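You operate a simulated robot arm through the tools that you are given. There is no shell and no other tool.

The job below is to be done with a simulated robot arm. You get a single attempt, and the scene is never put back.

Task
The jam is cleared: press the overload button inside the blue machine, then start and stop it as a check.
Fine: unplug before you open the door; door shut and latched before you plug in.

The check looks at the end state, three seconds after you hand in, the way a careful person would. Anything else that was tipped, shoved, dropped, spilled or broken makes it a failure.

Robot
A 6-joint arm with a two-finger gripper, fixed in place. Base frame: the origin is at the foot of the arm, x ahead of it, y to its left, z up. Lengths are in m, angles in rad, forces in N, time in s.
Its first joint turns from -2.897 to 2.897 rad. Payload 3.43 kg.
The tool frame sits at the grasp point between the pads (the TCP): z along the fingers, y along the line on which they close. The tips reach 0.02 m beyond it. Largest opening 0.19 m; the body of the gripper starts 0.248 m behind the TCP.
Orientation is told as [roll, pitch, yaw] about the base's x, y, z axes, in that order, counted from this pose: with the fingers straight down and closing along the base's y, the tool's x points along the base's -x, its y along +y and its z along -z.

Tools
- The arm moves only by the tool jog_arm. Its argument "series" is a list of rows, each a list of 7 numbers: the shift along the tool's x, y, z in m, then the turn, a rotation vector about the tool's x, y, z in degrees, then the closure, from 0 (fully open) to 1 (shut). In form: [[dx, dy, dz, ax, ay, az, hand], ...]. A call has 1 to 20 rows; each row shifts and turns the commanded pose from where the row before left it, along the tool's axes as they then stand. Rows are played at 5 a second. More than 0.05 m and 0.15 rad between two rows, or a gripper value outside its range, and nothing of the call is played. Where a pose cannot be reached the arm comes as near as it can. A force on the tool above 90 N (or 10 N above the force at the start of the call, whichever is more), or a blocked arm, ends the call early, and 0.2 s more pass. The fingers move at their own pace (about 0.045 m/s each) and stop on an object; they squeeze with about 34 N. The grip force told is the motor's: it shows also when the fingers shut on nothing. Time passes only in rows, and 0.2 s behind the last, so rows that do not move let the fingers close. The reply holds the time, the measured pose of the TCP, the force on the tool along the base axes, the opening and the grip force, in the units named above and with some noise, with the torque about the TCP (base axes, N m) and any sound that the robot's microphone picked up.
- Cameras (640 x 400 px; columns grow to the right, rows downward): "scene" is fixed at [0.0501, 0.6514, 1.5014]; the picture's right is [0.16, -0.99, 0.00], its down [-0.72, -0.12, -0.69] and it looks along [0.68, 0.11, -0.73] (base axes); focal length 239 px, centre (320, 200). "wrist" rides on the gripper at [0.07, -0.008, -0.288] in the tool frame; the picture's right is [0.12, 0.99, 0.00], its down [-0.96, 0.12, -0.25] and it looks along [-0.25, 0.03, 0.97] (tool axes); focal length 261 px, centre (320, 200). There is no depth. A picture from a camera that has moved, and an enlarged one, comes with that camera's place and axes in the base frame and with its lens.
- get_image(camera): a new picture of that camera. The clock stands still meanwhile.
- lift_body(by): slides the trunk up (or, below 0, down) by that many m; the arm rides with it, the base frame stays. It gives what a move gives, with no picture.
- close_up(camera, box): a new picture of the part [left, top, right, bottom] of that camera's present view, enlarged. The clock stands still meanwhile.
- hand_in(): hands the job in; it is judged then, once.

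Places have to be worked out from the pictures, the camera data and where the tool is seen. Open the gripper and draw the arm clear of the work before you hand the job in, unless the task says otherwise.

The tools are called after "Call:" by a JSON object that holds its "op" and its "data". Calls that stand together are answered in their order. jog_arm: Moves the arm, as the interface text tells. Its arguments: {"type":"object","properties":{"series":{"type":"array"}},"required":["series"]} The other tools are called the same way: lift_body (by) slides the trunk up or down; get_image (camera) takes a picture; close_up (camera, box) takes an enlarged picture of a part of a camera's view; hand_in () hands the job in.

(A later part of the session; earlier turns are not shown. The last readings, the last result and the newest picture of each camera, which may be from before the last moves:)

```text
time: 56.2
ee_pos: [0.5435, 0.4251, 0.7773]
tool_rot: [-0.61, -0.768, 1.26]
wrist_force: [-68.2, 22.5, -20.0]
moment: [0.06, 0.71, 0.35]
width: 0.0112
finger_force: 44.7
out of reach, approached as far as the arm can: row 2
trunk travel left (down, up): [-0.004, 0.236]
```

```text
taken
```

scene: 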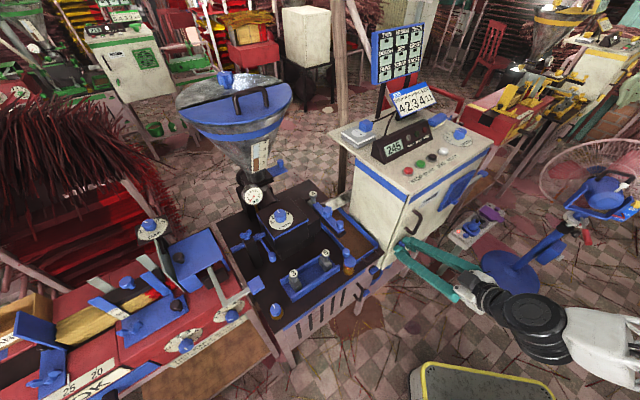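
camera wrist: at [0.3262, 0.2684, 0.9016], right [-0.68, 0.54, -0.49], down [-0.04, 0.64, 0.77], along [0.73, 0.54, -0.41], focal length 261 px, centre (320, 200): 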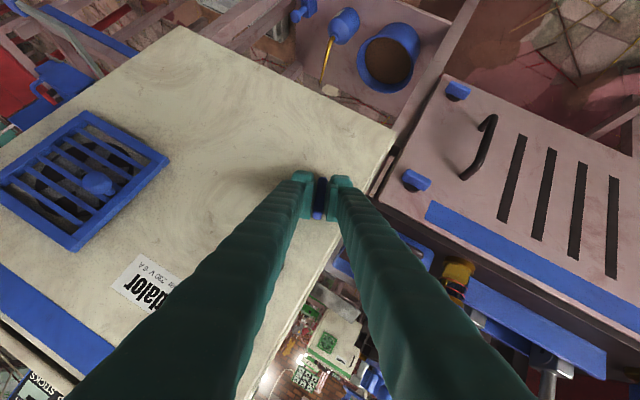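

The latch bar is turning with the hand, now about 45° from its start, but the arm hit a reach limit and presses with ~70 N. I relieve the load by backing off slightly.

Call:
{"op": "jog_arm", "data": {"series": [[0.0013, 0, -0.0016, 0, 0, 0, 1], [0.0013, 0, -0.0016, 0, 0, 0, 1]]}}

Call:
{"op": "close_up", "data": {"camera": "wrist", "box": [256, 140, 384, 220]}}

```text
time: 56.8
ee_pos: [0.5418, 0.425, 0.7773]
tool_rot: [-0.612, -0.768, 1.258]
wrist_force: [-53.3, 46.6, -33.0]
moment: [0.95, -0.09, 0.81]
width: 0.0116
finger_force: 45.0
trunk travel left (down, up): [-0.004, 0.236]
```

```text
5.00 times, centred on (320, 180) of wrist
camera zoom: at [0.3242, 0.266, 0.9018], right [-0.68, 0.54, -0.49], down [-0.04, 0.64, 0.77], along [0.73, 0.54, -0.41], focal length 1303 px, centre (320, 300)
```

zoom: 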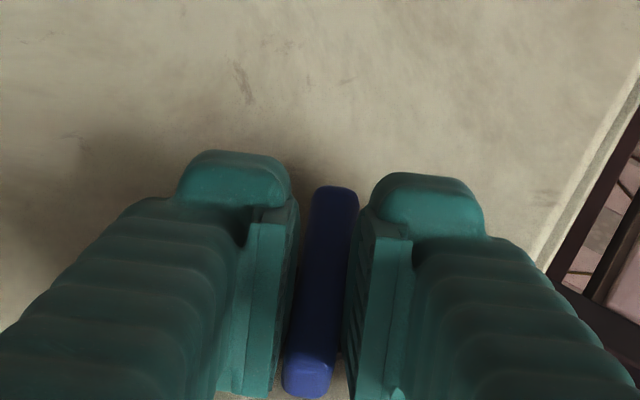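

The load is sideways: my rotation centre is off by several millimetres to the right. I shift along tool +y to relieve it.

Call:
{"op": "jog_arm", "data": {"series": [[0, 0.003, 0, 0, 0, 0, 1], [0, 0.003, 0, 0, 0, 0, 1]]}}

```text
time: 57.4
ee_pos: [0.541, 0.4231, 0.7775]
tool_rot: [-0.616, -0.771, 1.256]
wrist_force: [-29.5, 23.8, -17.7]
moment: [0.04, 0.4, 0.01]
width: 0.0114
finger_force: 45.2
trunk travel left (down, up): [-0.004, 0.236]
```

Call:
{"op": "jog_arm", "data": {"series": [[0, 0.004, 0, 0, 0, 0, 1], [0, 0, 0, 3.2, 0, -3.83, 1], [0, 0, 0, 3.2, 0, -3.83, 1]]}}

Call:
{"op": "close_up", "data": {"camera": "wrist", "box": [256, 140, 384, 220]}}

```text
time: 58.2
ee_pos: [0.5393, 0.4249, 0.7767]
tool_rot: [-0.822, -0.682, 1.389]
wrist_force: [14.8, -10.2, -4.7]
moment: [0.13, -0.17, 0.0]
width: 0.0111
finger_force: 44.6
trunk travel left (down, up): [-0.004, 0.236]
```

```text
5.00 times, centred on (320, 180) of wrist
camera zoom: at [0.3049, 0.2833, 0.8895], right [-0.6, 0.48, -0.64], down [-0.13, 0.73, 0.67], along [0.79, 0.49, -0.37], focal length 1303 px, centre (320, 300)
```

zoom: 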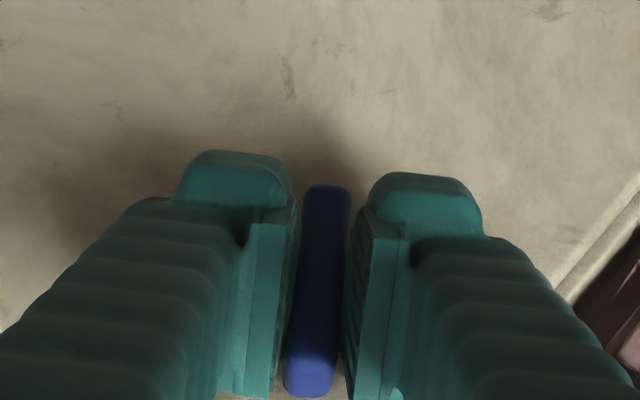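

It's turning freely: about 40° past vertical now, with low forces. I continue counter-clockwise in small steps.

Call:
{"op": "jog_arm", "data": {"series": [[0, 0, 0, 3.2, 0, -3.83, 1], [0, 0, 0, 3.2, 0, -3.83, 1], [0, 0, 0, 3.2, 0, -3.83, 1]]}}

Call:
{"op": "close_up", "data": {"camera": "wrist", "box": [256, 140, 384, 220]}}

```text
time: 59.0
ee_pos: [0.5386, 0.4259, 0.7745]
tool_rot: [-1.068, -0.518, 1.534]
wrist_force: [18.3, -15.3, -2.1]
moment: [-0.2, 0.04, -0.31]
width: 0.011
finger_force: 45.0
trunk travel left (down, up): [-0.004, 0.236]
```

```text
5.00 times, centred on (320, 180) of wrist
camera zoom: at [0.2851, 0.3025, 0.8676], right [-0.47, 0.35, -0.81], down [-0.24, 0.84, 0.49], along [0.85, 0.43, -0.31], focal length 1303 px, centre (320, 300)
```

zoom: 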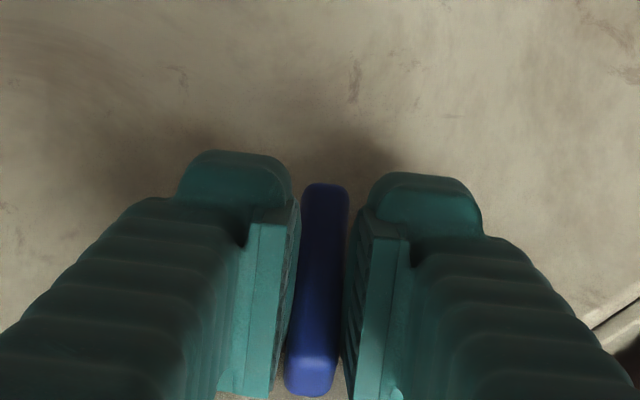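

Call:
{"op": "jog_arm", "data": {"series": [[0.0012, -0.0012, 0.001, 0, 0, 0, 1], [0, 0, 0, 3.2, 0, -3.83, 1], [0, 0, 0, 3.2, 0, -3.83, 1]]}}

Call:
{"op": "close_up", "data": {"camera": "wrist", "box": [256, 140, 384, 220]}}

Call:
{"op": "close_up", "data": {"camera": "scene", "box": [360, 210, 488, 290]}}

```text
time: 59.8
ee_pos: [0.5404, 0.4333, 0.7757]
tool_rot: [-1.193, -0.393, 1.588]
wrist_force: [-20.7, -13.3, -58.9]
moment: [0.16, 0.57, -0.18]
width: 0.0116
finger_force: 45.0
out of reach, approached as far as the arm can: row 2, 3
trunk travel left (down, up): [-0.004, 0.236]
```

```text
5.00 times, centred on (320, 180) of wrist
camera zoom: at [0.2775, 0.3203, 0.8547], right [-0.37, 0.24, -0.9], down [-0.29, 0.89, 0.35], along [0.88, 0.39, -0.26], focal length 1303 px, centre (320, 300)
```

zoom: 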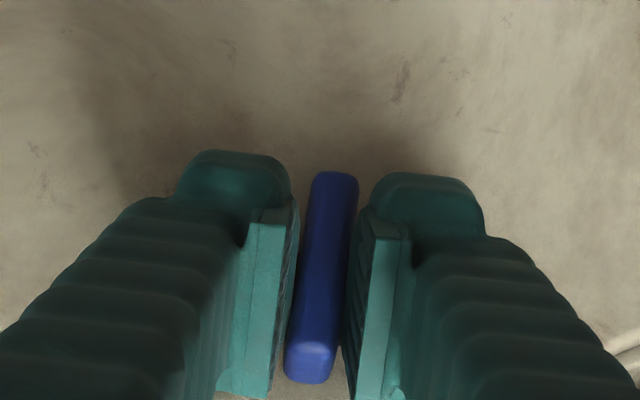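

```text
5.00 times, centred on (424, 250) of scene
camera zoom: at [0.0501, 0.6514, 1.5014], right [0.16, -0.99, 0.0], down [-0.72, -0.12, -0.69], along [0.68, 0.11, -0.73], focal length 1197 px, centre (-200, -50)
```

zoom: 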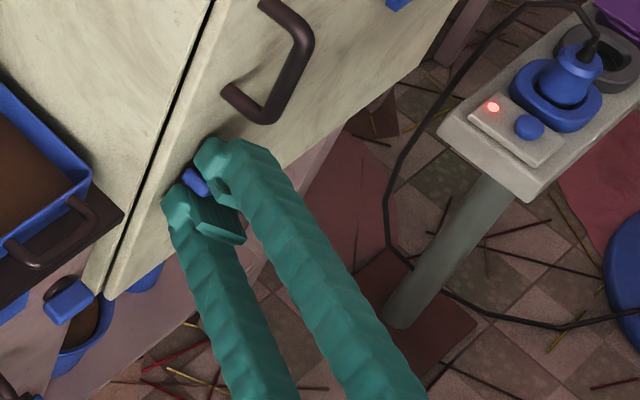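

The latch is now roughly 60–65° past vertical, about 80° from its start, and the arm is at its reach limit again. I relieve the vertical load and release it to look.

Call:
{"op": "jog_arm", "data": {"series": [[0.0009, 0.0022, 0.0008, 0, 0, 0, 1], [0.0009, 0.0022, 0.0008, 0, 0, 0, 1]]}}

```text
time: 60.4
ee_pos: [0.5411, 0.4375, 0.7764]
tool_rot: [-1.198, -0.396, 1.591]
wrist_force: [-46.2, -5.9, -53.4]
moment: [0.42, 0.79, -0.26]
width: 0.0114
finger_force: 44.7
out of reach, approached as far as the arm can: row 2
trunk travel left (down, up): [-0.004, 0.236]
```

Call:
{"op": "jog_arm", "data": {"series": [[0.0026, 0, -0.0031, 0, 0, 0, 1], [0.0026, 0, -0.0031, 0, 0, 0, 1]]}}

```text
time: 61.0
ee_pos: [0.5382, 0.4361, 0.7792]
tool_rot: [-1.197, -0.395, 1.591]
wrist_force: [-6.8, 6.7, -69.9]
moment: [0.71, 0.62, -0.15]
width: 0.0121
finger_force: 45.0
out of reach, approached as far as the arm can: row 2
trunk travel left (down, up): [-0.004, 0.236]
```

Call:
{"op": "jog_arm", "data": {"series": [[0, 0, 0, 0, 0, 0, 0.8], [0, 0, 0, 0, 0, 0, 0.74], [0, 0, 0, 0, 0, 0, 0.74]]}}

Call:
{"op": "close_up", "data": {"camera": "wrist", "box": [256, 140, 384, 220]}}

Call:
{"op": "close_up", "data": {"camera": "scene", "box": [360, 210, 456, 270]}}

```text
time: 61.8
ee_pos: [0.5378, 0.4354, 0.7824]
tool_rot: [-1.203, -0.397, 1.591]
wrist_force: [-0.1, -0.6, 0.4]
moment: [0.04, 0.01, 0.02]
width: 0.0497
finger_force: 0.0
trunk travel left (down, up): [-0.004, 0.236]
```

```text
5.00 times, centred on (320, 180) of wrist
camera zoom: at [0.2746, 0.322, 0.8586], right [-0.36, 0.24, -0.9], down [-0.29, 0.89, 0.35], along [0.89, 0.39, -0.25], focal length 1303 px, centre (320, 300)
```

zoom: 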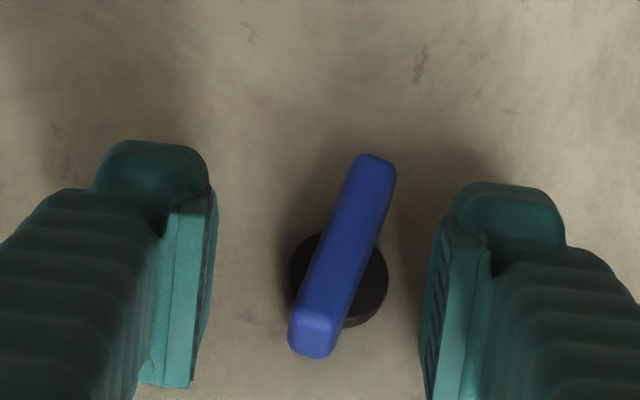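

```text
6.67 times, centred on (408, 240) of scene
camera zoom: at [0.0501, 0.6514, 1.5014], right [0.16, -0.99, 0.0], down [-0.72, -0.12, -0.69], along [0.68, 0.11, -0.73], focal length 1596 px, centre (-267, -67)
```

zoom: 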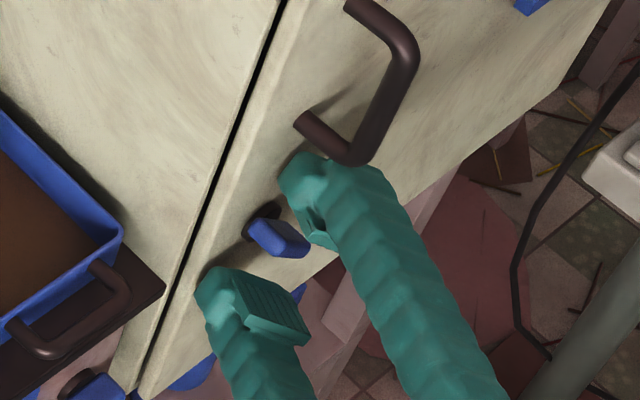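

The latch bar stayed turned, at about 60–65° from its start. I retreat from the door so I can finish the turn with a different grip, across the bar's ends.

Call:
{"op": "jog_arm", "data": {"series": [[0.0064, 0, -0.0077, 0, 0, 0, 0.74], [0.0064, 0, -0.0077, 0, 0, 0, 0.74], [0.0064, 0, -0.0077, 0, 0, 0, 0.74]]}}

Call:
{"op": "close_up", "data": {"camera": "scene", "box": [360, 210, 456, 270]}}

Call:
{"op": "get_image", "data": {"camera": "wrist"}}

```text
time: 62.6
ee_pos: [0.5184, 0.4279, 0.7959]
tool_rot: [-1.202, -0.396, 1.59]
wrist_force: [0.2, 0.1, 0.9]
moment: [0.03, -0.03, 0.01]
width: 0.0495
finger_force: 0.1
out of reach, approached as far as the arm can: row 1, 2, 3
trunk travel left (down, up): [-0.004, 0.236]
```

```text
6.67 times, centred on (408, 240) of scene
camera zoom: at [0.0501, 0.6514, 1.5014], right [0.16, -0.99, 0.0], down [-0.72, -0.12, -0.69], along [0.68, 0.11, -0.73], focal length 1596 px, centre (-267, -67)
```

zoom: 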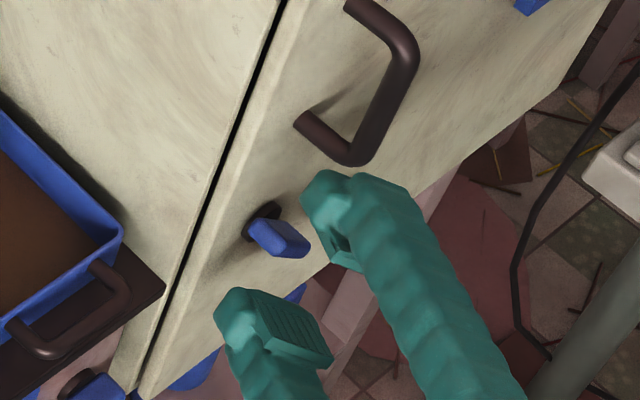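

```text
taken
camera wrist: at [0.2561, 0.3155, 0.8711], right [-0.36, 0.24, -0.9], down [-0.29, 0.89, 0.35], along [0.89, 0.39, -0.25], focal length 261 px, centre (320, 200)
```

wrist: 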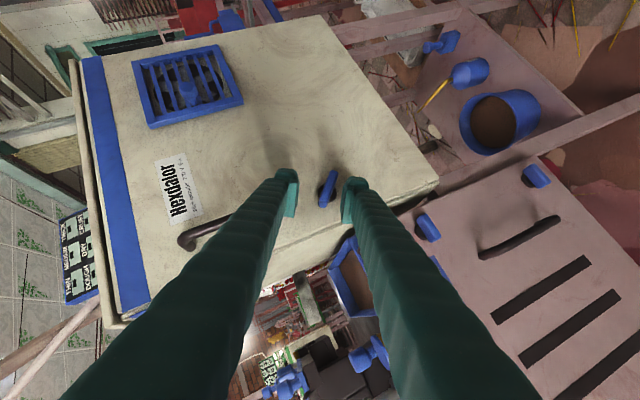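

The bar sits about 45° past vertical. I roll the hand back toward alignment with the bar (no contact), which frees up reach, and then retreat.

Call:
{"op": "jog_arm", "data": {"series": [[0, 0, 0, -3.2, 0, 3.83, 0.74], [0, 0, 0, -3.2, 0, 3.83, 0.74], [0, 0, 0, -3.2, 0, 3.83, 0.74], [0, 0, 0, -3.2, 0, 3.83, 0.74], [0.0064, 0, -0.0077, 0, 0, 0, 0.74], [0.0064, 0, -0.0077, 0, 0, 0, 0.74], [0.0064, 0, -0.0077, 0, 0, 0, 0.74], [0.0064, 0, -0.0077, 0, 0, 0, 0.74]]}}

Call:
{"op": "get_image", "data": {"camera": "wrist"}}

```text
time: 64.4
ee_pos: [0.4914, 0.3987, 0.7955]
tool_rot: [-0.907, -0.631, 1.445]
wrist_force: [0.4, 0.5, -0.4]
moment: [-0.02, -0.01, -0.02]
width: 0.0494
finger_force: 0.0
trunk travel left (down, up): [-0.004, 0.236]
```

```text
taken
camera wrist: at [0.251, 0.2638, 0.902], right [-0.56, 0.44, -0.7], down [-0.17, 0.77, 0.62], along [0.81, 0.47, -0.36], focal length 261 px, centre (320, 200)
```

wrist: 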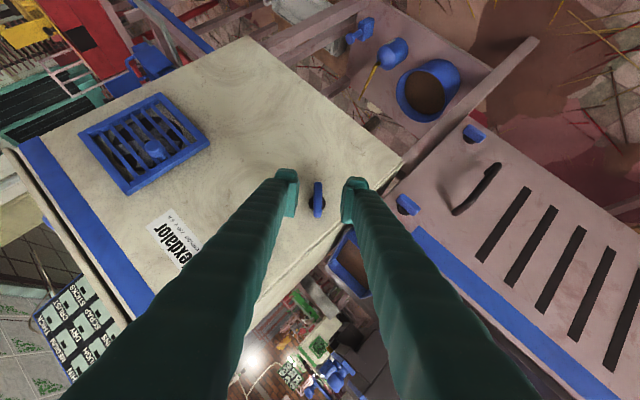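

The bar is aligned with the hand now, at about -44° from vertical. I roll the hand 90° clockwise at this safe standoff, opening wider, so I can grip the bar end-to-end and finish the counter-clockwise turn with a comfortable wrist.

Call:
{"op": "jog_arm", "data": {"series": [[0, 0, 0, -4.82, 0, 5.745, 0.52], [0, 0, 0, -4.82, 0, 5.745, 0.52], [0, 0, 0, -4.82, 0, 5.745, 0.52], [0, 0, 0, -4.82, 0, 5.745, 0.52], [0, 0, 0, -4.82, 0, 5.745, 0.52], [0, 0, 0, -4.82, 0, 5.745, 0.52], [0, 0, 0, -4.82, 0, 5.745, 0.52], [0, 0, 0, -4.82, 0, 5.745, 0.52], [0, 0, 0, -4.82, 0, 5.745, 0.52], [0, 0, 0, -4.82, 0, 5.745, 0.52], [0, 0, 0, -4.82, 0, 5.745, 0.52], [0, 0, 0, -4.82, 0, 5.745, 0.52]]}}

Call:
{"op": "get_image", "data": {"camera": "wrist"}}

Call:
{"op": "get_image", "data": {"camera": "scene"}}

```text
time: 67.0
ee_pos: [0.4915, 0.3988, 0.7946]
tool_rot: [1.083, -0.506, 0.054]
wrist_force: [-0.5, 0.5, -0.5]
moment: [-0.07, -0.04, -0.1]
width: 0.0912
finger_force: 0.0
out of reach, approached as far as the arm can: row 5, 6
trunk travel left (down, up): [-0.004, 0.236]
```

```text
taken
camera wrist: at [0.3814, 0.1359, 0.8727], right [-0.55, 0.43, 0.71], down [0.74, -0.13, 0.66], along [0.37, 0.89, -0.25], focal length 261 px, centre (320, 200)
```

wrist: 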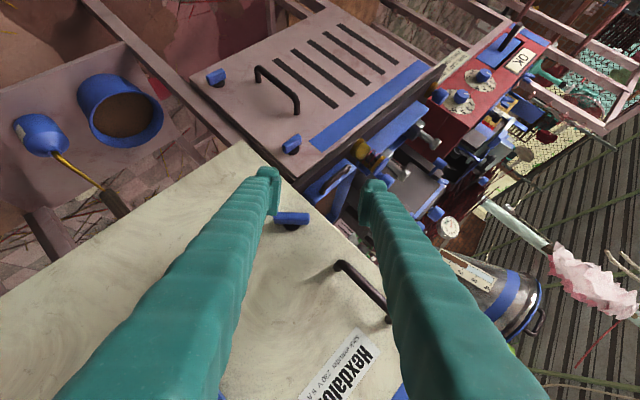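

```text
taken
```

scene: 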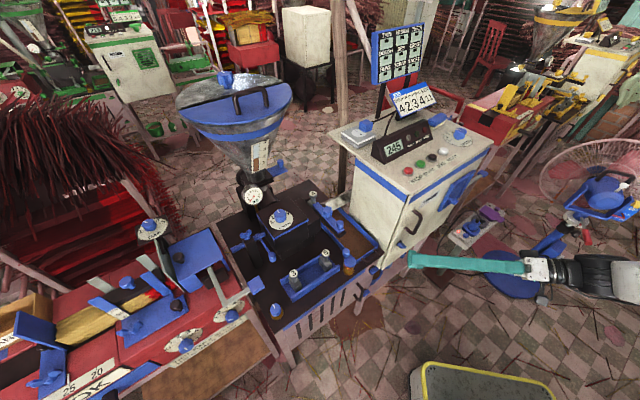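

Call:
{"op": "close_up", "data": {"camera": "wrist", "box": [250, 170, 378, 250]}}

```text
5.00 times, centred on (314, 210) of wrist
camera zoom: at [0.3814, 0.1359, 0.8727], right [-0.55, 0.43, 0.71], down [0.74, -0.13, 0.66], along [0.37, 0.89, -0.25], focal length 1303 px, centre (350, 150)
```

zoom: 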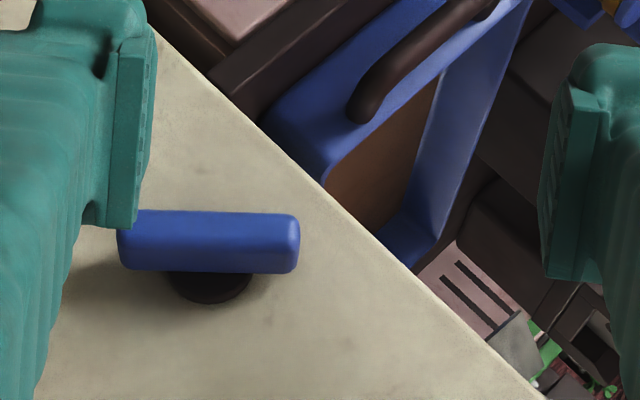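

The bar centre is at about (0.547, 0.426, 0.774). I shift along tool -y to centre it between the fingers, then advance to straddle its ends.

Call:
{"op": "jog_arm", "data": {"series": [[-0.0003, -0.0095, -0.0002, 0, 0, 0, 0.52], [-0.0003, -0.0095, -0.0002, 0, 0, 0, 0.52], [-0.0002, -0.0094, -0.0002, 0, 0, 0, 0.52], [-0.0089, 0, 0.0106, 0, 0, 0, 0.52], [-0.0089, 0, 0.0106, 0, 0, 0, 0.52], [-0.0089, 0, 0.0106, 0, 0, 0, 0.52], [-0.0085, 0, 0.0101, 0, 0, 0, 0.52]]}}

Call:
{"op": "close_up", "data": {"camera": "wrist", "box": [250, 150, 378, 230]}}

Call:
{"op": "close_up", "data": {"camera": "scene", "box": [360, 210, 456, 270]}}

```text
time: 68.6
ee_pos: [0.5417, 0.4262, 0.7749]
tool_rot: [1.082, -0.506, 0.053]
wrist_force: [-0.3, -0.2, 0.0]
moment: [0.0, 0.01, -0.04]
width: 0.091
finger_force: 0.1
trunk travel left (down, up): [-0.004, 0.236]
```

```text
5.00 times, centred on (314, 190) of wrist
camera zoom: at [0.4333, 0.162, 0.8514], right [-0.55, 0.44, 0.71], down [0.74, -0.12, 0.66], along [0.38, 0.89, -0.26], focal length 1303 px, centre (350, 250)
```

zoom: 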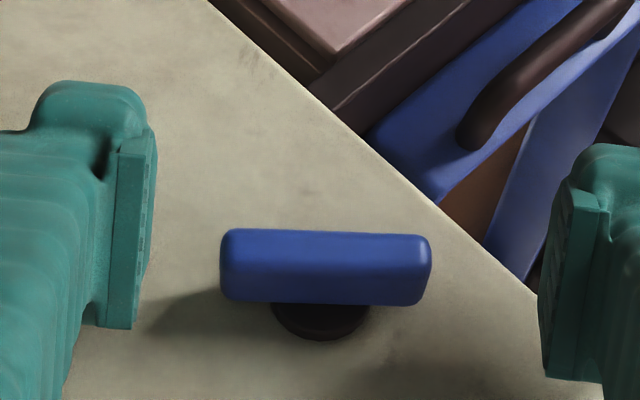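

```text
6.67 times, centred on (408, 240) of scene
camera zoom: at [0.0501, 0.6514, 1.5014], right [0.16, -0.99, 0.0], down [-0.72, -0.12, -0.69], along [0.68, 0.11, -0.73], focal length 1596 px, centre (-267, -67)
```

zoom: 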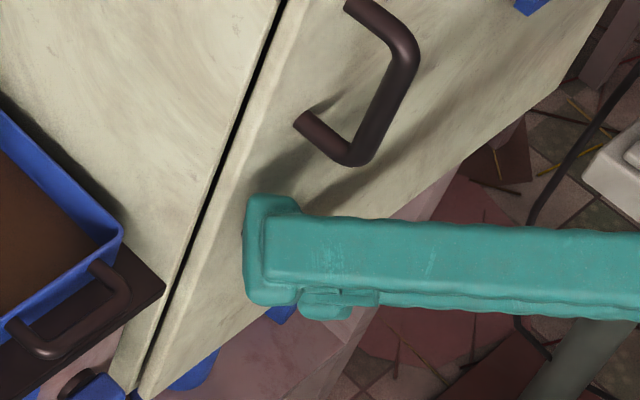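

The bar is centred between the pads. I close on its ends and turn counter-clockwise.

Call:
{"op": "jog_arm", "data": {"series": [[0, 0, 0, 0, 0, 0, 1], [0, 0, 0, 0, 0, 0, 1], [0, 0, 0, 0, 0, 0, 1], [0, 0, 0, 0, 0, 0, 1]]}}

Call:
{"op": "close_up", "data": {"camera": "wrist", "box": [250, 150, 378, 230]}}

```text
time: 69.6
ee_pos: [0.5437, 0.4241, 0.7707]
tool_rot: [1.079, -0.506, 0.052]
wrist_force: [20.2, -27.2, -39.4]
moment: [-0.13, 0.03, -0.45]
width: 0.0498
finger_force: 42.6
trunk travel left (down, up): [-0.004, 0.236]
```

```text
5.00 times, centred on (314, 190) of wrist
camera zoom: at [0.4346, 0.1608, 0.8493], right [-0.55, 0.44, 0.71], down [0.74, -0.12, 0.66], along [0.38, 0.89, -0.26], focal length 1303 px, centre (350, 250)
```

zoom: 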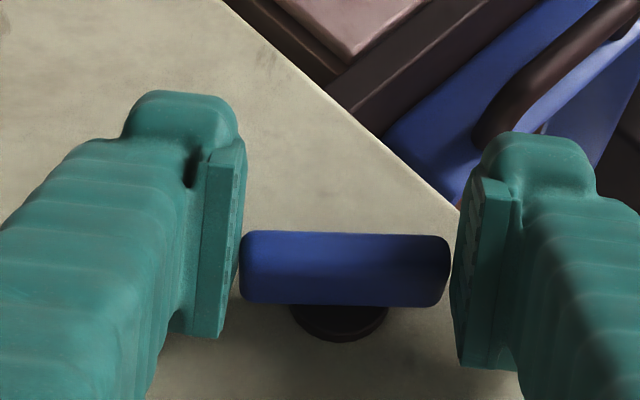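

Call:
{"op": "jog_arm", "data": {"series": [[0, -0.0045, 0, 0, 0, 0, 1], [0, 0, 0, 3.86, 0, -4.6, 1], [0, 0, 0, 3.86, 0, -4.6, 1]]}}

Call:
{"op": "close_up", "data": {"camera": "wrist", "box": [250, 150, 378, 230]}}

```text
time: 70.4
ee_pos: [0.5445, 0.423, 0.7704]
tool_rot: [0.89, -0.641, 0.16]
wrist_force: [6.1, -9.6, -16.5]
moment: [0.06, -0.06, -0.04]
width: 0.0495
finger_force: 45.4
trunk travel left (down, up): [-0.004, 0.236]
```

```text
5.00 times, centred on (314, 190) of wrist
camera zoom: at [0.4226, 0.1727, 0.8681], right [-0.65, 0.53, 0.55], down [0.64, -0.02, 0.77], along [0.42, 0.85, -0.32], focal length 1303 px, centre (350, 250)
```

zoom: 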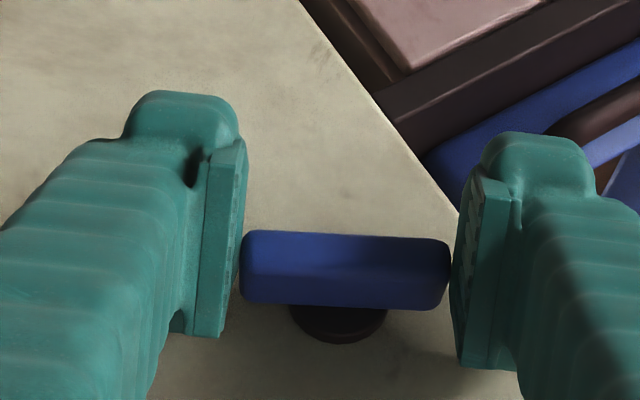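

The bar follows with low torque. I keep turning counter-clockwise.

Call:
{"op": "jog_arm", "data": {"series": [[0, 0, 0, 3.86, 0, -4.6, 1], [0, 0, 0, 3.86, 0, -4.6, 1], [0, 0, 0, 3.86, 0, -4.6, 1]]}}

Call:
{"op": "close_up", "data": {"camera": "wrist", "box": [250, 150, 378, 230]}}

```text
time: 71.2
ee_pos: [0.5445, 0.4241, 0.7719]
tool_rot: [0.527, -0.8, 0.404]
wrist_force: [-1.8, -6.6, 5.5]
moment: [0.79, 0.59, -0.27]
width: 0.0497
finger_force: 45.2
trunk travel left (down, up): [-0.004, 0.236]
```

```text
5.00 times, centred on (314, 190) of wrist
camera zoom: at [0.3981, 0.1965, 0.8919], right [-0.74, 0.62, 0.26], down [0.45, 0.16, 0.88], along [0.5, 0.77, -0.4], focal length 1303 px, centre (350, 250)
```

zoom: 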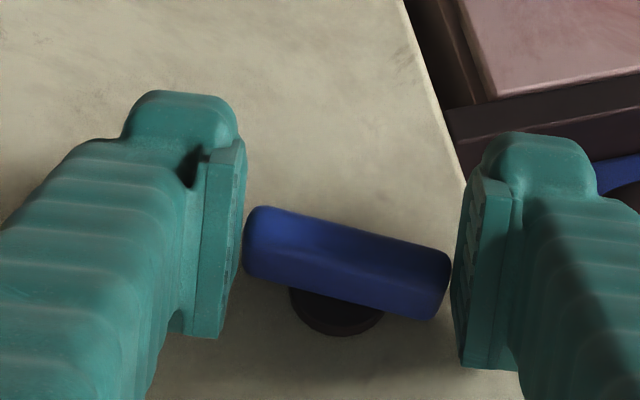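

The bar stops following and torque rises, so it has reached its counter-clockwise stop, about 80° from latched. I release it and retreat from the latch.

Call:
{"op": "jog_arm", "data": {"series": [[0, 0, 0, -1.3, 0, 1.5, 1], [0, 0, 0, 0, 0, 0, 0.6], [0, 0, 0, 0, 0, 0, 0.52], [0, 0, 0, 0, 0, 0, 0.52], [0, 0, 0, 0, 0, 0, 0.52], [0.0089, 0, -0.0106, 0, 0, 0, 0.52], [0.0089, 0, -0.0106, 0, 0, 0, 0.52], [0.0089, 0, -0.0106, 0, 0, 0, 0.52], [0.0089, 0, -0.0106, 0, 0, 0, 0.52]]}}

Call:
{"op": "get_image", "data": {"camera": "wrist"}}

Call:
{"op": "close_up", "data": {"camera": "scene", "box": [360, 200, 456, 260]}}

```text
time: 73.2
ee_pos: [0.5048, 0.3824, 0.7715]
tool_rot: [0.573, -0.786, 0.369]
wrist_force: [-0.3, 0.5, -0.7]
moment: [0.01, 0.02, 0.01]
width: 0.0912
finger_force: 0.1
trunk travel left (down, up): [-0.004, 0.236]
```

```text
taken
camera wrist: at [0.3625, 0.1533, 0.8889], right [-0.73, 0.61, 0.3], down [0.47, 0.14, 0.87], along [0.49, 0.78, -0.39], focal length 261 px, centre (320, 200)
```

wrist: 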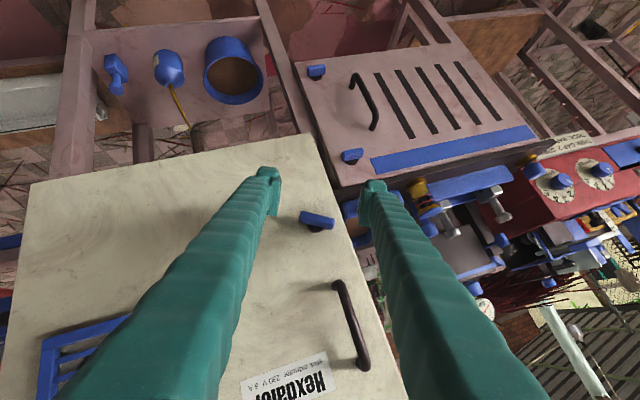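

```text
6.67 times, centred on (408, 230) of scene
camera zoom: at [0.0501, 0.6514, 1.5014], right [0.16, -0.99, 0.0], down [-0.72, -0.12, -0.69], along [0.68, 0.11, -0.73], focal length 1596 px, centre (-267, 0)
```

zoom: 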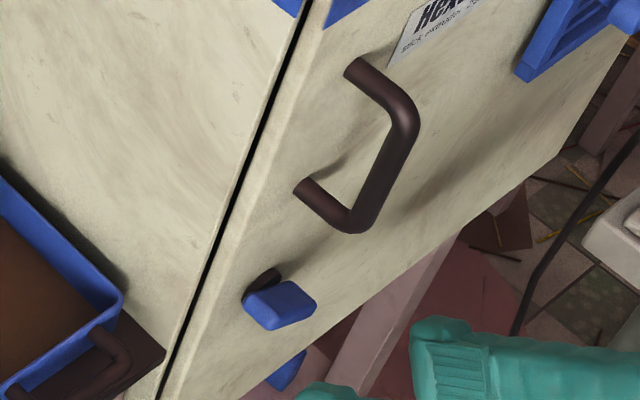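

The latch is at its unlatched stop. I unroll the hand, rise to handle height, reduce the tilt to 45° (needed for pulling back), and approach the handle again.

Call:
{"op": "jog_arm", "data": {"series": [[0, 0, 0, 3.75, 0, -4.47, 0.6], [0, 0, 0, 3.75, 0, -4.47, 0.6], [0, 0, 0, 3.75, 0, -4.47, 0.6], [-0.0341, 0, -0.0286, 0, 0, 0, 0.6], [-0.0341, 0, -0.0286, 0, 0, 0, 0.6], [-0.0341, 0, -0.0286, 0, 0, 0, 0.6], [0, 0, 0, 0, 5, 0, 0.6]]}}

Call:
{"op": "get_image", "data": {"camera": "wrist"}}

```text
time: 74.8
ee_pos: [0.5145, 0.3752, 0.9039]
tool_rot: [0.121, -0.78, 0.709]
wrist_force: [-0.7, 0.4, 0.0]
moment: [0.04, -0.04, -0.05]
width: 0.0761
finger_force: 0.0
trunk travel left (down, up): [-0.004, 0.236]
```

```text
taken
camera wrist: at [0.3535, 0.1797, 1.0569], right [-0.77, 0.64, 0.0], down [0.32, 0.39, 0.86], along [0.55, 0.67, -0.51], focal length 261 px, centre (320, 200)
```

wrist: 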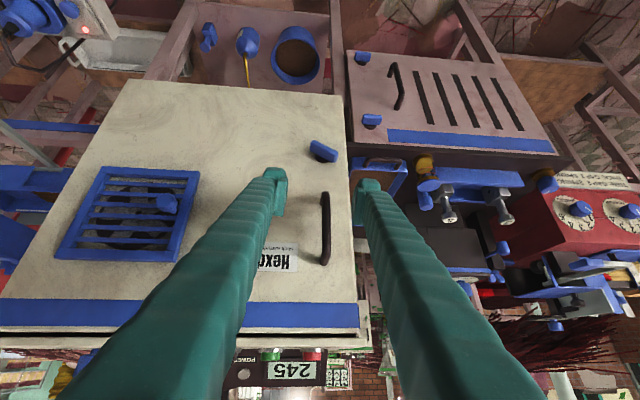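

Call:
{"op": "jog_arm", "data": {"series": [[0, 0, 0, 3.5, 0, -3.5, 0.6], [0, 0.0128, 0, 0, 0, 0, 0.6], [-0.0128, 0, 0.0128, 0, 0, 0, 0.6], [-0.0128, 0, 0.0128, 0, 0, 0, 0.6], [-0.0125, 0, 0.0125, 0, 0, 0, 0.6]]}}

Call:
{"op": "close_up", "data": {"camera": "wrist", "box": [240, 140, 400, 240]}}

Call:
{"op": "close_up", "data": {"camera": "scene", "box": [370, 180, 466, 240]}}

```text
time: 76.0
ee_pos: [0.5435, 0.4227, 0.904]
tool_rot: [-0.001, -0.784, 0.798]
wrist_force: [-0.9, -0.6, 0.2]
moment: [0.04, 0.0, -0.01]
width: 0.0764
finger_force: 0.0
trunk travel left (down, up): [-0.004, 0.236]
```

```text
4.00 times, centred on (320, 190) of wrist
camera zoom: at [0.3723, 0.2367, 1.0582], right [-0.77, 0.63, -0.08], down [0.27, 0.44, 0.85], along [0.58, 0.63, -0.51], focal length 1043 px, centre (320, 240)
```

zoom: 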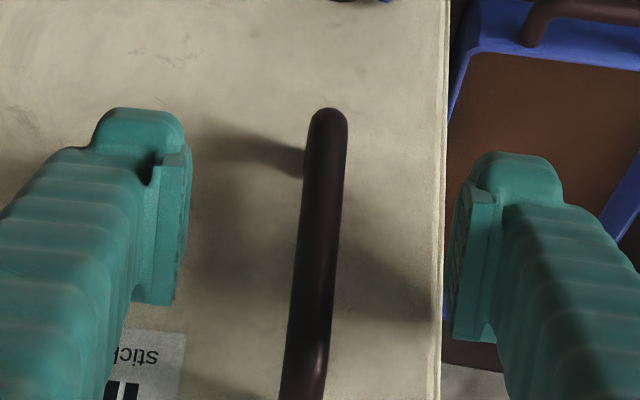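

```text
6.67 times, centred on (418, 210) of scene
camera zoom: at [0.0501, 0.6514, 1.5014], right [0.16, -0.99, 0.0], down [-0.72, -0.12, -0.69], along [0.68, 0.11, -0.73], focal length 1596 px, centre (-333, 133)
```

zoom: 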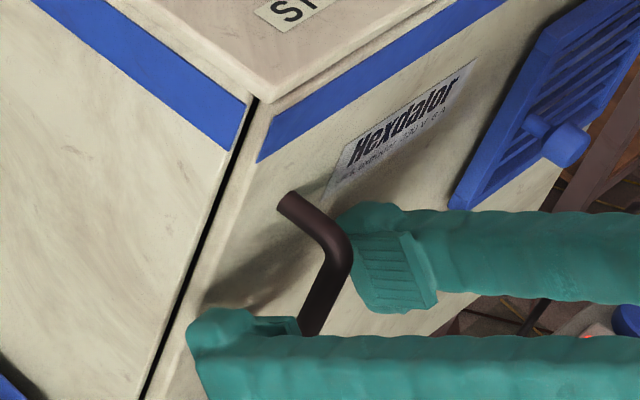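

The fingers are around the handle. I close and pull gently along the door's arc for the first few degrees.

Call:
{"op": "jog_arm", "data": {"series": [[0, 0, 0, 0, 0, 0, 1], [0, 0, 0, 0, 0, 0, 1], [0, 0, 0, 0, 0, 0, 1], [0, 0, 0, 0, 0, 0, 1], [0, 0, 0, 0, 0, 0, 1], [0.0036, -0.0006, -0.0036, 0, 0, 0, 1], [0.0036, -0.0006, -0.0036, 0, 0, 0, 1], [0.0036, -0.0006, -0.0036, 0, 0, 0, 1], [0.0036, -0.0006, -0.0036, 0, 0, 0, 1]]}}

Call:
{"op": "get_image", "data": {"camera": "scene"}}

```text
time: 78.0
ee_pos: [0.5313, 0.4069, 0.904]
tool_rot: [0.002, -0.784, 0.798]
wrist_force: [2.0, -0.6, 0.5]
moment: [-0.07, 0.0, 0.05]
width: 0.0108
finger_force: 44.4
trunk travel left (down, up): [-0.004, 0.236]
```

```text
taken
```

scene: 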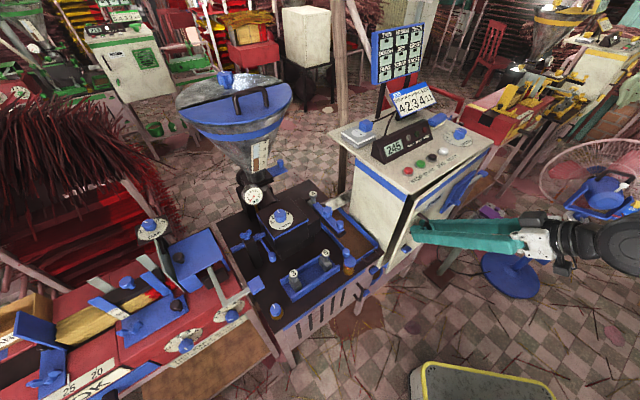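

The door is opening with almost no force. I continue along the arc to about 24°.

Call:
{"op": "jog_arm", "data": {"series": [[0.0144, -0.0034, -0.0144, 0, 0, 0, 1], [0.0142, -0.0045, -0.0142, 0, 0, 0, 1], [0.0141, -0.0056, -0.0141, 0, 0, 0, 1], [0.0139, -0.0066, -0.0139, 0, 0, 0, 1], [0.0136, -0.0076, -0.0136, 0, 0, 0, 1], [0.0133, -0.0085, -0.0133, 0, 0, 0, 1], [0.0129, -0.0096, -0.0129, 0, 0, 0, 1]]}}

Call:
{"op": "get_image", "data": {"camera": "scene"}}

Call:
{"op": "get_image", "data": {"camera": "wrist"}}

```text
time: 79.6
ee_pos: [0.4686, 0.2764, 0.9029]
tool_rot: [-0.001, -0.784, 0.795]
wrist_force: [14.8, -3.5, 6.0]
moment: [0.07, -0.25, -0.02]
width: 0.0106
finger_force: 43.7
trunk travel left (down, up): [-0.004, 0.236]
```

```text
taken
```

scene: 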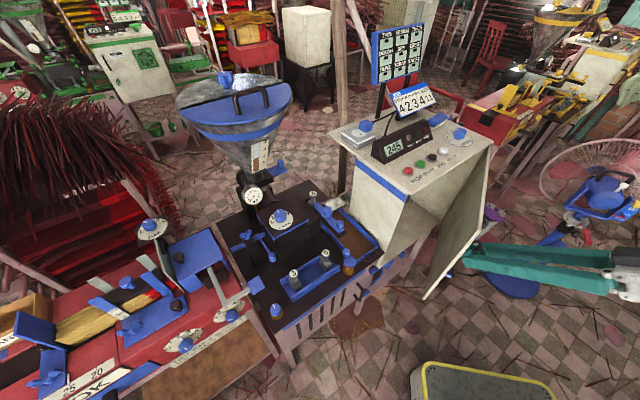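

```text
taken
camera wrist: at [0.2984, 0.0903, 1.0576], right [-0.77, 0.63, -0.08], down [0.27, 0.44, 0.85], along [0.58, 0.63, -0.51], focal length 261 px, centre (320, 200)
```

wrist: 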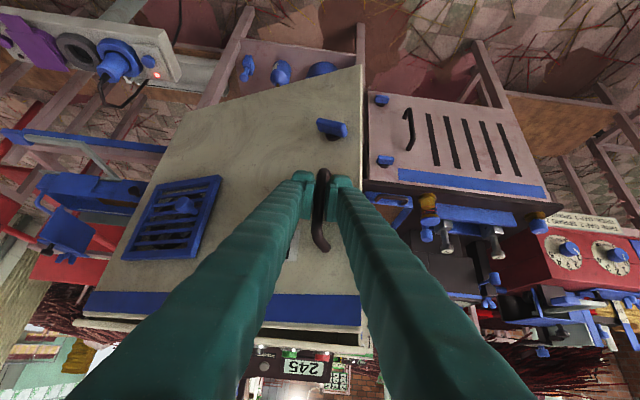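

The door is at about 24° and follows the predicted arc. I keep pulling along the arc to about 52°.

Call:
{"op": "jog_arm", "data": {"series": [[0.0167, -0.0142, -0.0167, 0, 0, 0, 1], [0.016, -0.0158, -0.016, 0, 0, 0, 1], [0.0151, -0.0175, -0.0151, 0, 0, 0, 1], [0.0142, -0.0188, -0.0142, 0, 0, 0, 1], [0.0133, -0.0201, -0.0133, 0, 0, 0, 1], [0.0122, -0.0214, -0.0122, 0, 0, 0, 1], [0.0112, -0.0226, -0.0112, 0, 0, 0, 1]]}}

Call:
{"op": "get_image", "data": {"camera": "scene"}}

Call:
{"op": "get_image", "data": {"camera": "wrist"}}

```text
time: 81.2
ee_pos: [0.4552, 0.1067, 0.9026]
tool_rot: [-0.014, -0.784, 0.858]
wrist_force: [-14.6, -4.3, -18.5]
moment: [-0.33, 0.06, 0.05]
width: 0.0103
finger_force: 43.8
trunk travel left (down, up): [-0.004, 0.236]
```

```text
taken
```

scene: 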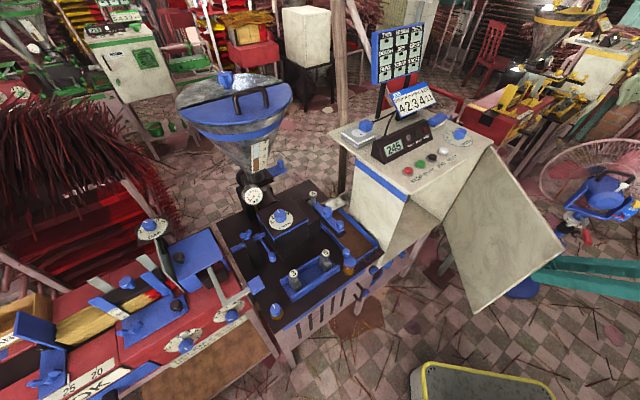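

```text
taken
camera wrist: at [0.2933, -0.0859, 1.0579], right [-0.8, 0.59, -0.09], down [0.24, 0.46, 0.85], along [0.55, 0.66, -0.51], focal length 261 px, centre (320, 200)
```

wrist: 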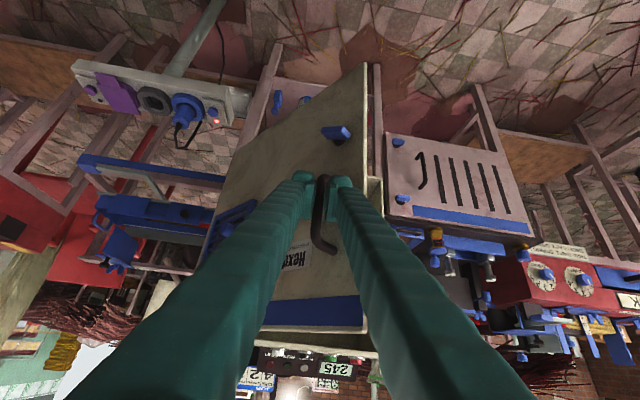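

The door is at about 50°. I yaw the tool to follow the door's rotation and continue to about 72°.

Call:
{"op": "jog_arm", "data": {"series": [[0, 0, 0, -5.3, 0, -5.3, 1], [0, 0, 0, -5.3, 0, -5.3, 1], [0.0141, -0.0189, -0.0141, 0, 0, 0, 1], [0.0131, -0.0204, -0.0131, 0, 0, 0, 1], [0.0121, -0.0216, -0.0121, 0, 0, 0, 1], [0.0111, -0.0227, -0.0111, 0, 0, 0, 1], [0.0099, -0.0237, -0.0099, 0, 0, 0, 1]]}}

Call:
{"op": "get_image", "data": {"camera": "scene"}}

Call:
{"op": "get_image", "data": {"camera": "wrist"}}

```text
time: 82.8
ee_pos: [0.5151, -0.0401, 0.904]
tool_rot: [0.0, -0.784, 1.059]
wrist_force: [0.7, 0.1, 1.0]
moment: [-0.1, -0.02, -0.1]
width: 0.0002
finger_force: 33.7
trunk travel left (down, up): [-0.004, 0.236]
```

```text
taken
```

scene: 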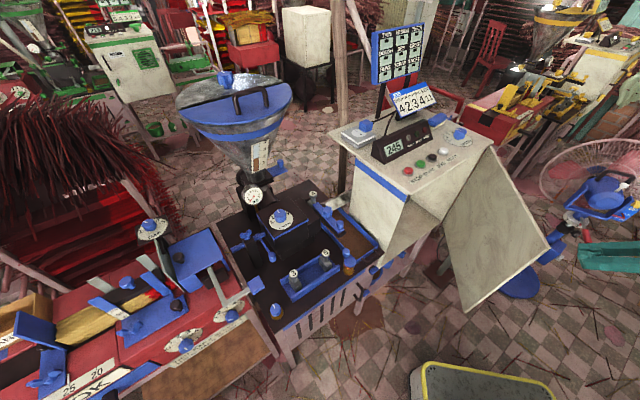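

```text
taken
camera wrist: at [0.3988, -0.2648, 1.0578], right [-0.91, 0.41, -0.08], down [0.15, 0.5, 0.85], along [0.39, 0.76, -0.51], focal length 261 px, centre (320, 200)
```

wrist: 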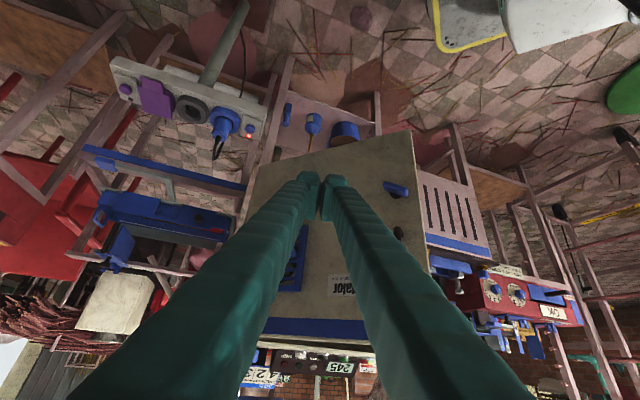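

The handle slipped out of the fingers, and the door stands open at about 57°. I rise above the door, turn the tool nearly vertical, and cross to the inner side to look inside and push it wider.

Call:
{"op": "jog_arm", "data": {"series": [[0.005, 0, -0.005, 0, 0, 0, 1], [-0.0283, 0, -0.0283, 0, 0, 0, 1], [-0.0283, 0, -0.0283, 0, 0, 0, 1], [-0.0283, 0, -0.0283, 0, 0, 0, 1], [-0.0283, 0, -0.0283, 0, 0, 0, 1], [-0.0283, 0, -0.0283, 0, 0, 0, 1], [0, 0, 0, 0, 8, 0, 1], [0, 0, 0, 0, 8, 0, 1], [0, 0, 0, 0, 8, 0, 1], [0, 0, 0, 0, 8, 0, 1], [0, 0, 0, 0, 8, 0, 1]]}}

Call:
{"op": "get_image", "data": {"camera": "wrist"}}

```text
time: 85.2
ee_pos: [0.5132, -0.0466, 1.1038]
tool_rot: [-0.001, -0.085, 1.061]
wrist_force: [-1.3, -0.8, 0.1]
moment: [0.04, -0.17, 0.0]
width: 0.0
finger_force: 34.2
trunk travel left (down, up): [-0.004, 0.236]
```

```text
taken
camera wrist: at [0.4738, -0.1328, 1.3854], right [-0.92, 0.38, -0.01], down [0.36, 0.87, 0.33], along [0.13, 0.3, -0.94], focal length 261 px, centre (320, 200)
```

wrist: 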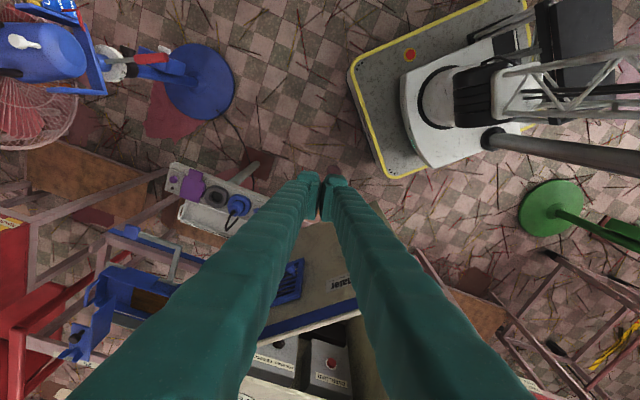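

Inside the cabinet I can see modules with a red button. I zoom in.

Call:
{"op": "close_up", "data": {"camera": "wrist", "box": [230, 300, 390, 400]}}

```text
4.00 times, centred on (310, 350) of wrist
camera zoom: at [0.4738, -0.1328, 1.3854], right [-0.92, 0.38, -0.01], down [0.36, 0.87, 0.33], along [0.13, 0.3, -0.94], focal length 1043 px, centre (360, -400)
```

zoom: 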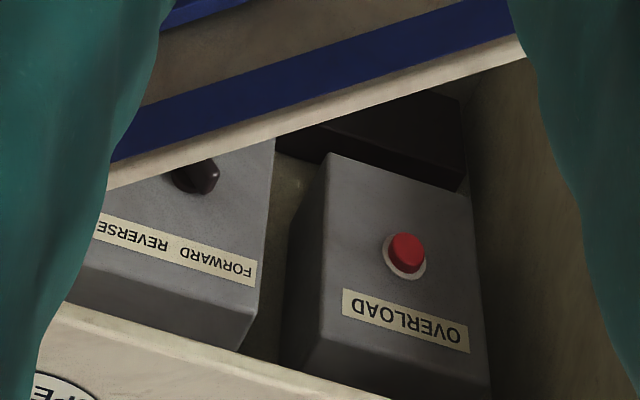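

The red OVERLOAD button is on a box inside, at the left, and a FORWARD/REVERSE selector sits next to it. I cross over the door's top edge to its inner side so I can push the door wider and get a straight view in.

Call:
{"op": "jog_arm", "data": {"series": [[-0.0267, 0.026, 0, 0, 0, 0, 1], [-0.0267, 0.026, 0, 0, 0, 0, 1], [-0.0267, 0.026, 0, 0, 0, 0, 1], [-0.0267, 0.026, 0, 0, 0, 0, 1], [-0.0267, 0.026, 0, 0, 0, 0, 1], [-0.0267, 0.026, 0, 0, 0, 0, 1], [-0.0267, 0.026, 0, 0, 0, 0, 1]]}}

Call:
{"op": "get_image", "data": {"camera": "wrist"}}

Call:
{"op": "get_image", "data": {"camera": "scene"}}

```text
time: 86.8
ee_pos: [0.445, 0.2048, 1.1194]
tool_rot: [0.002, -0.085, 1.059]
wrist_force: [0.3, -0.1, -0.5]
moment: [0.06, -0.01, -0.03]
width: 0.0
finger_force: 34.4
trunk travel left (down, up): [-0.004, 0.236]
```

```text
taken
camera wrist: at [0.4065, 0.119, 1.4007], right [-0.92, 0.38, -0.01], down [0.36, 0.87, 0.33], along [0.13, 0.3, -0.94], focal length 261 px, centre (320, 200)
```

wrist: 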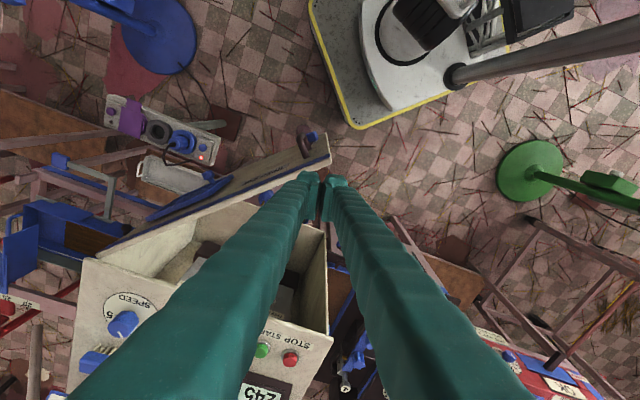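

```text
taken
```

scene: 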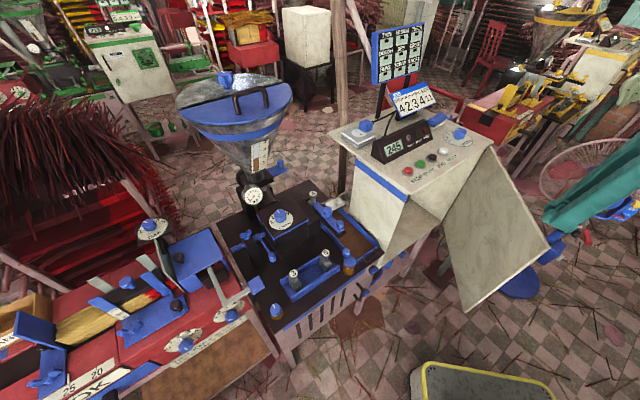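

The door stands at about 44°. I move slightly deeper on the inner side, lower the closed fingers beside the door's inner face, and push it open along its arc to about 80°.

Call:
{"op": "jog_arm", "data": {"series": [[-0.0412, -0.0013, 0, 0, 0, 0, 1], [0.0035, 0, 0.0398, 0, 0, 0, 1], [0.0035, 0, 0.0398, 0, 0, 0, 1], [0.0035, 0, 0.0398, 0, 0, 0, 1], [0.0035, 0, 0.0398, 0, 0, 0, 1], [0.0035, 0, 0.0398, 0, 0, 0, 1]]}}

Call:
{"op": "get_image", "data": {"camera": "wrist"}}

Call:
{"op": "get_image", "data": {"camera": "scene"}}

```text
time: 88.2
ee_pos: [0.4661, 0.2403, 0.9229]
tool_rot: [0.0, -0.087, 1.06]
wrist_force: [-0.3, -0.2, -1.5]
moment: [0.05, -0.05, -0.02]
width: 0.0002
finger_force: 34.3
trunk travel left (down, up): [-0.004, 0.236]
```

```text
taken
camera wrist: at [0.4272, 0.1532, 1.2043], right [-0.92, 0.38, -0.01], down [0.36, 0.87, 0.33], along [0.14, 0.3, -0.94], focal length 261 px, centre (320, 200)
```

wrist: 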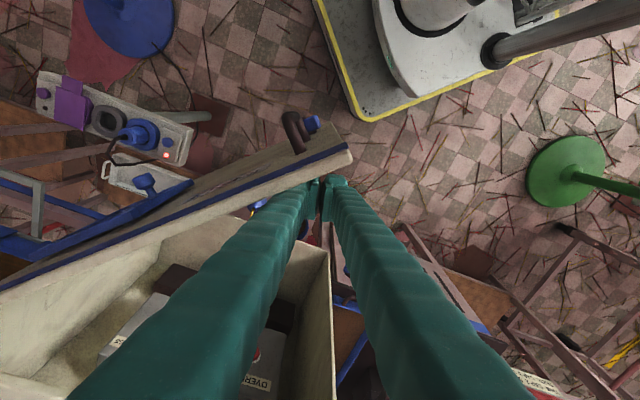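

```text
taken
```

scene: 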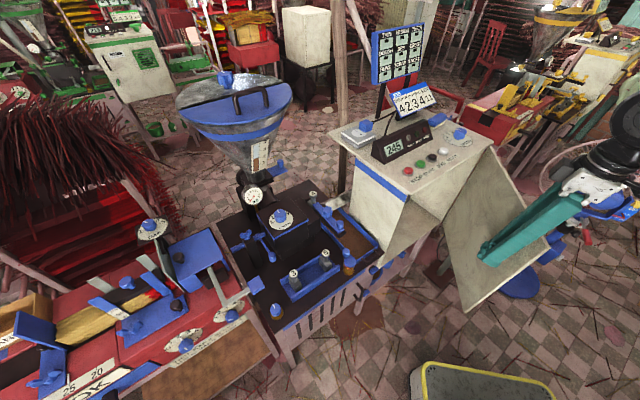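

The fingers are on the inner side. Now I push along the arc.

Call:
{"op": "jog_arm", "data": {"series": [[0.0099, -0.0305, 0, 0, 0, 0, 1], [0.0344, -0.016, 0, 0, 0, 0, 1], [0.0323, -0.0195, 0, 0, 0, 0, 1], [0.0303, -0.0229, 0, 0, 0, 0, 1], [0.0278, -0.0257, 0, 0, 0, 0, 1], [0.025, -0.0286, 0, 0, 0, 0, 1], [0.0217, -0.0311, 0, 0, 0, 0, 1]]}}

Call:
{"op": "get_image", "data": {"camera": "wrist"}}

Call:
{"op": "get_image", "data": {"camera": "scene"}}

```text
time: 89.8
ee_pos: [0.5291, -0.0033, 0.9082]
tool_rot: [0.001, -0.085, 1.06]
wrist_force: [0.8, 0.6, 0.4]
moment: [-0.07, -0.1, 0.01]
width: 0.0
finger_force: 34.2
trunk travel left (down, up): [-0.004, 0.236]
```

```text
taken
camera wrist: at [0.4903, -0.0897, 1.1893], right [-0.92, 0.38, -0.01], down [0.36, 0.87, 0.33], along [0.13, 0.3, -0.94], focal length 261 px, centre (320, 200)
```

wrist: 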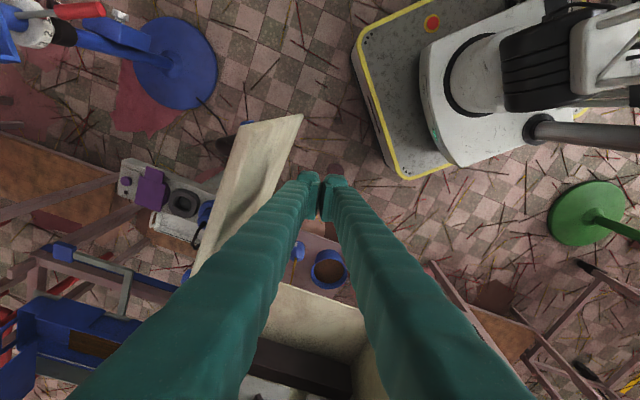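

```text
taken
```

scene: 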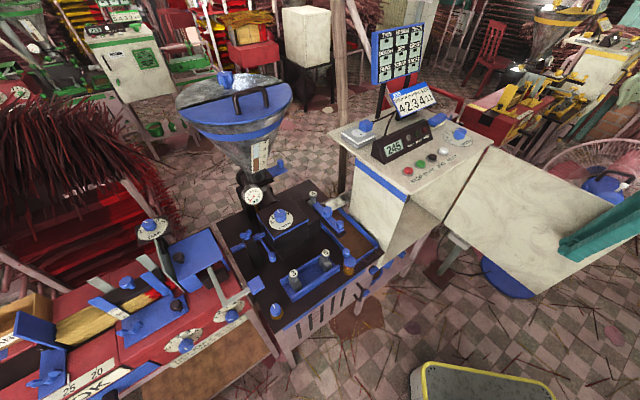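

The door is now wide open. I check that it isn't touching the outlet post or the fan cord.

Call:
{"op": "close_up", "data": {"camera": "wrist", "box": [110, 100, 330, 238]}}

Call:
{"op": "close_up", "data": {"camera": "scene", "box": [420, 140, 640, 300]}}

```text
2.90 times, centred on (220, 169) of wrist
camera zoom: at [0.4903, -0.0897, 1.1893], right [-0.92, 0.38, -0.01], down [0.36, 0.87, 0.33], along [0.13, 0.3, -0.94], focal length 756 px, centre (610, 290)
```

zoom: 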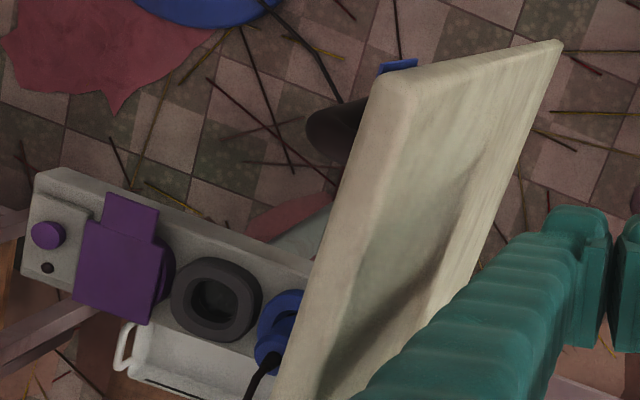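

```text
2.50 times, centred on (530, 220) of scene
camera zoom: at [0.0501, 0.6514, 1.5014], right [0.16, -0.99, 0.0], down [-0.72, -0.12, -0.69], along [0.68, 0.11, -0.73], focal length 598 px, centre (-205, 150)
```

zoom: 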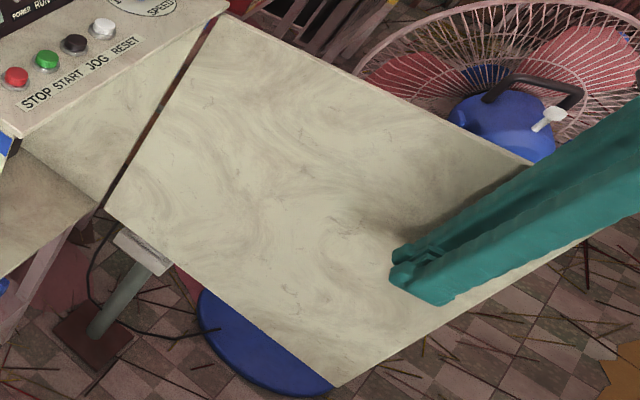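

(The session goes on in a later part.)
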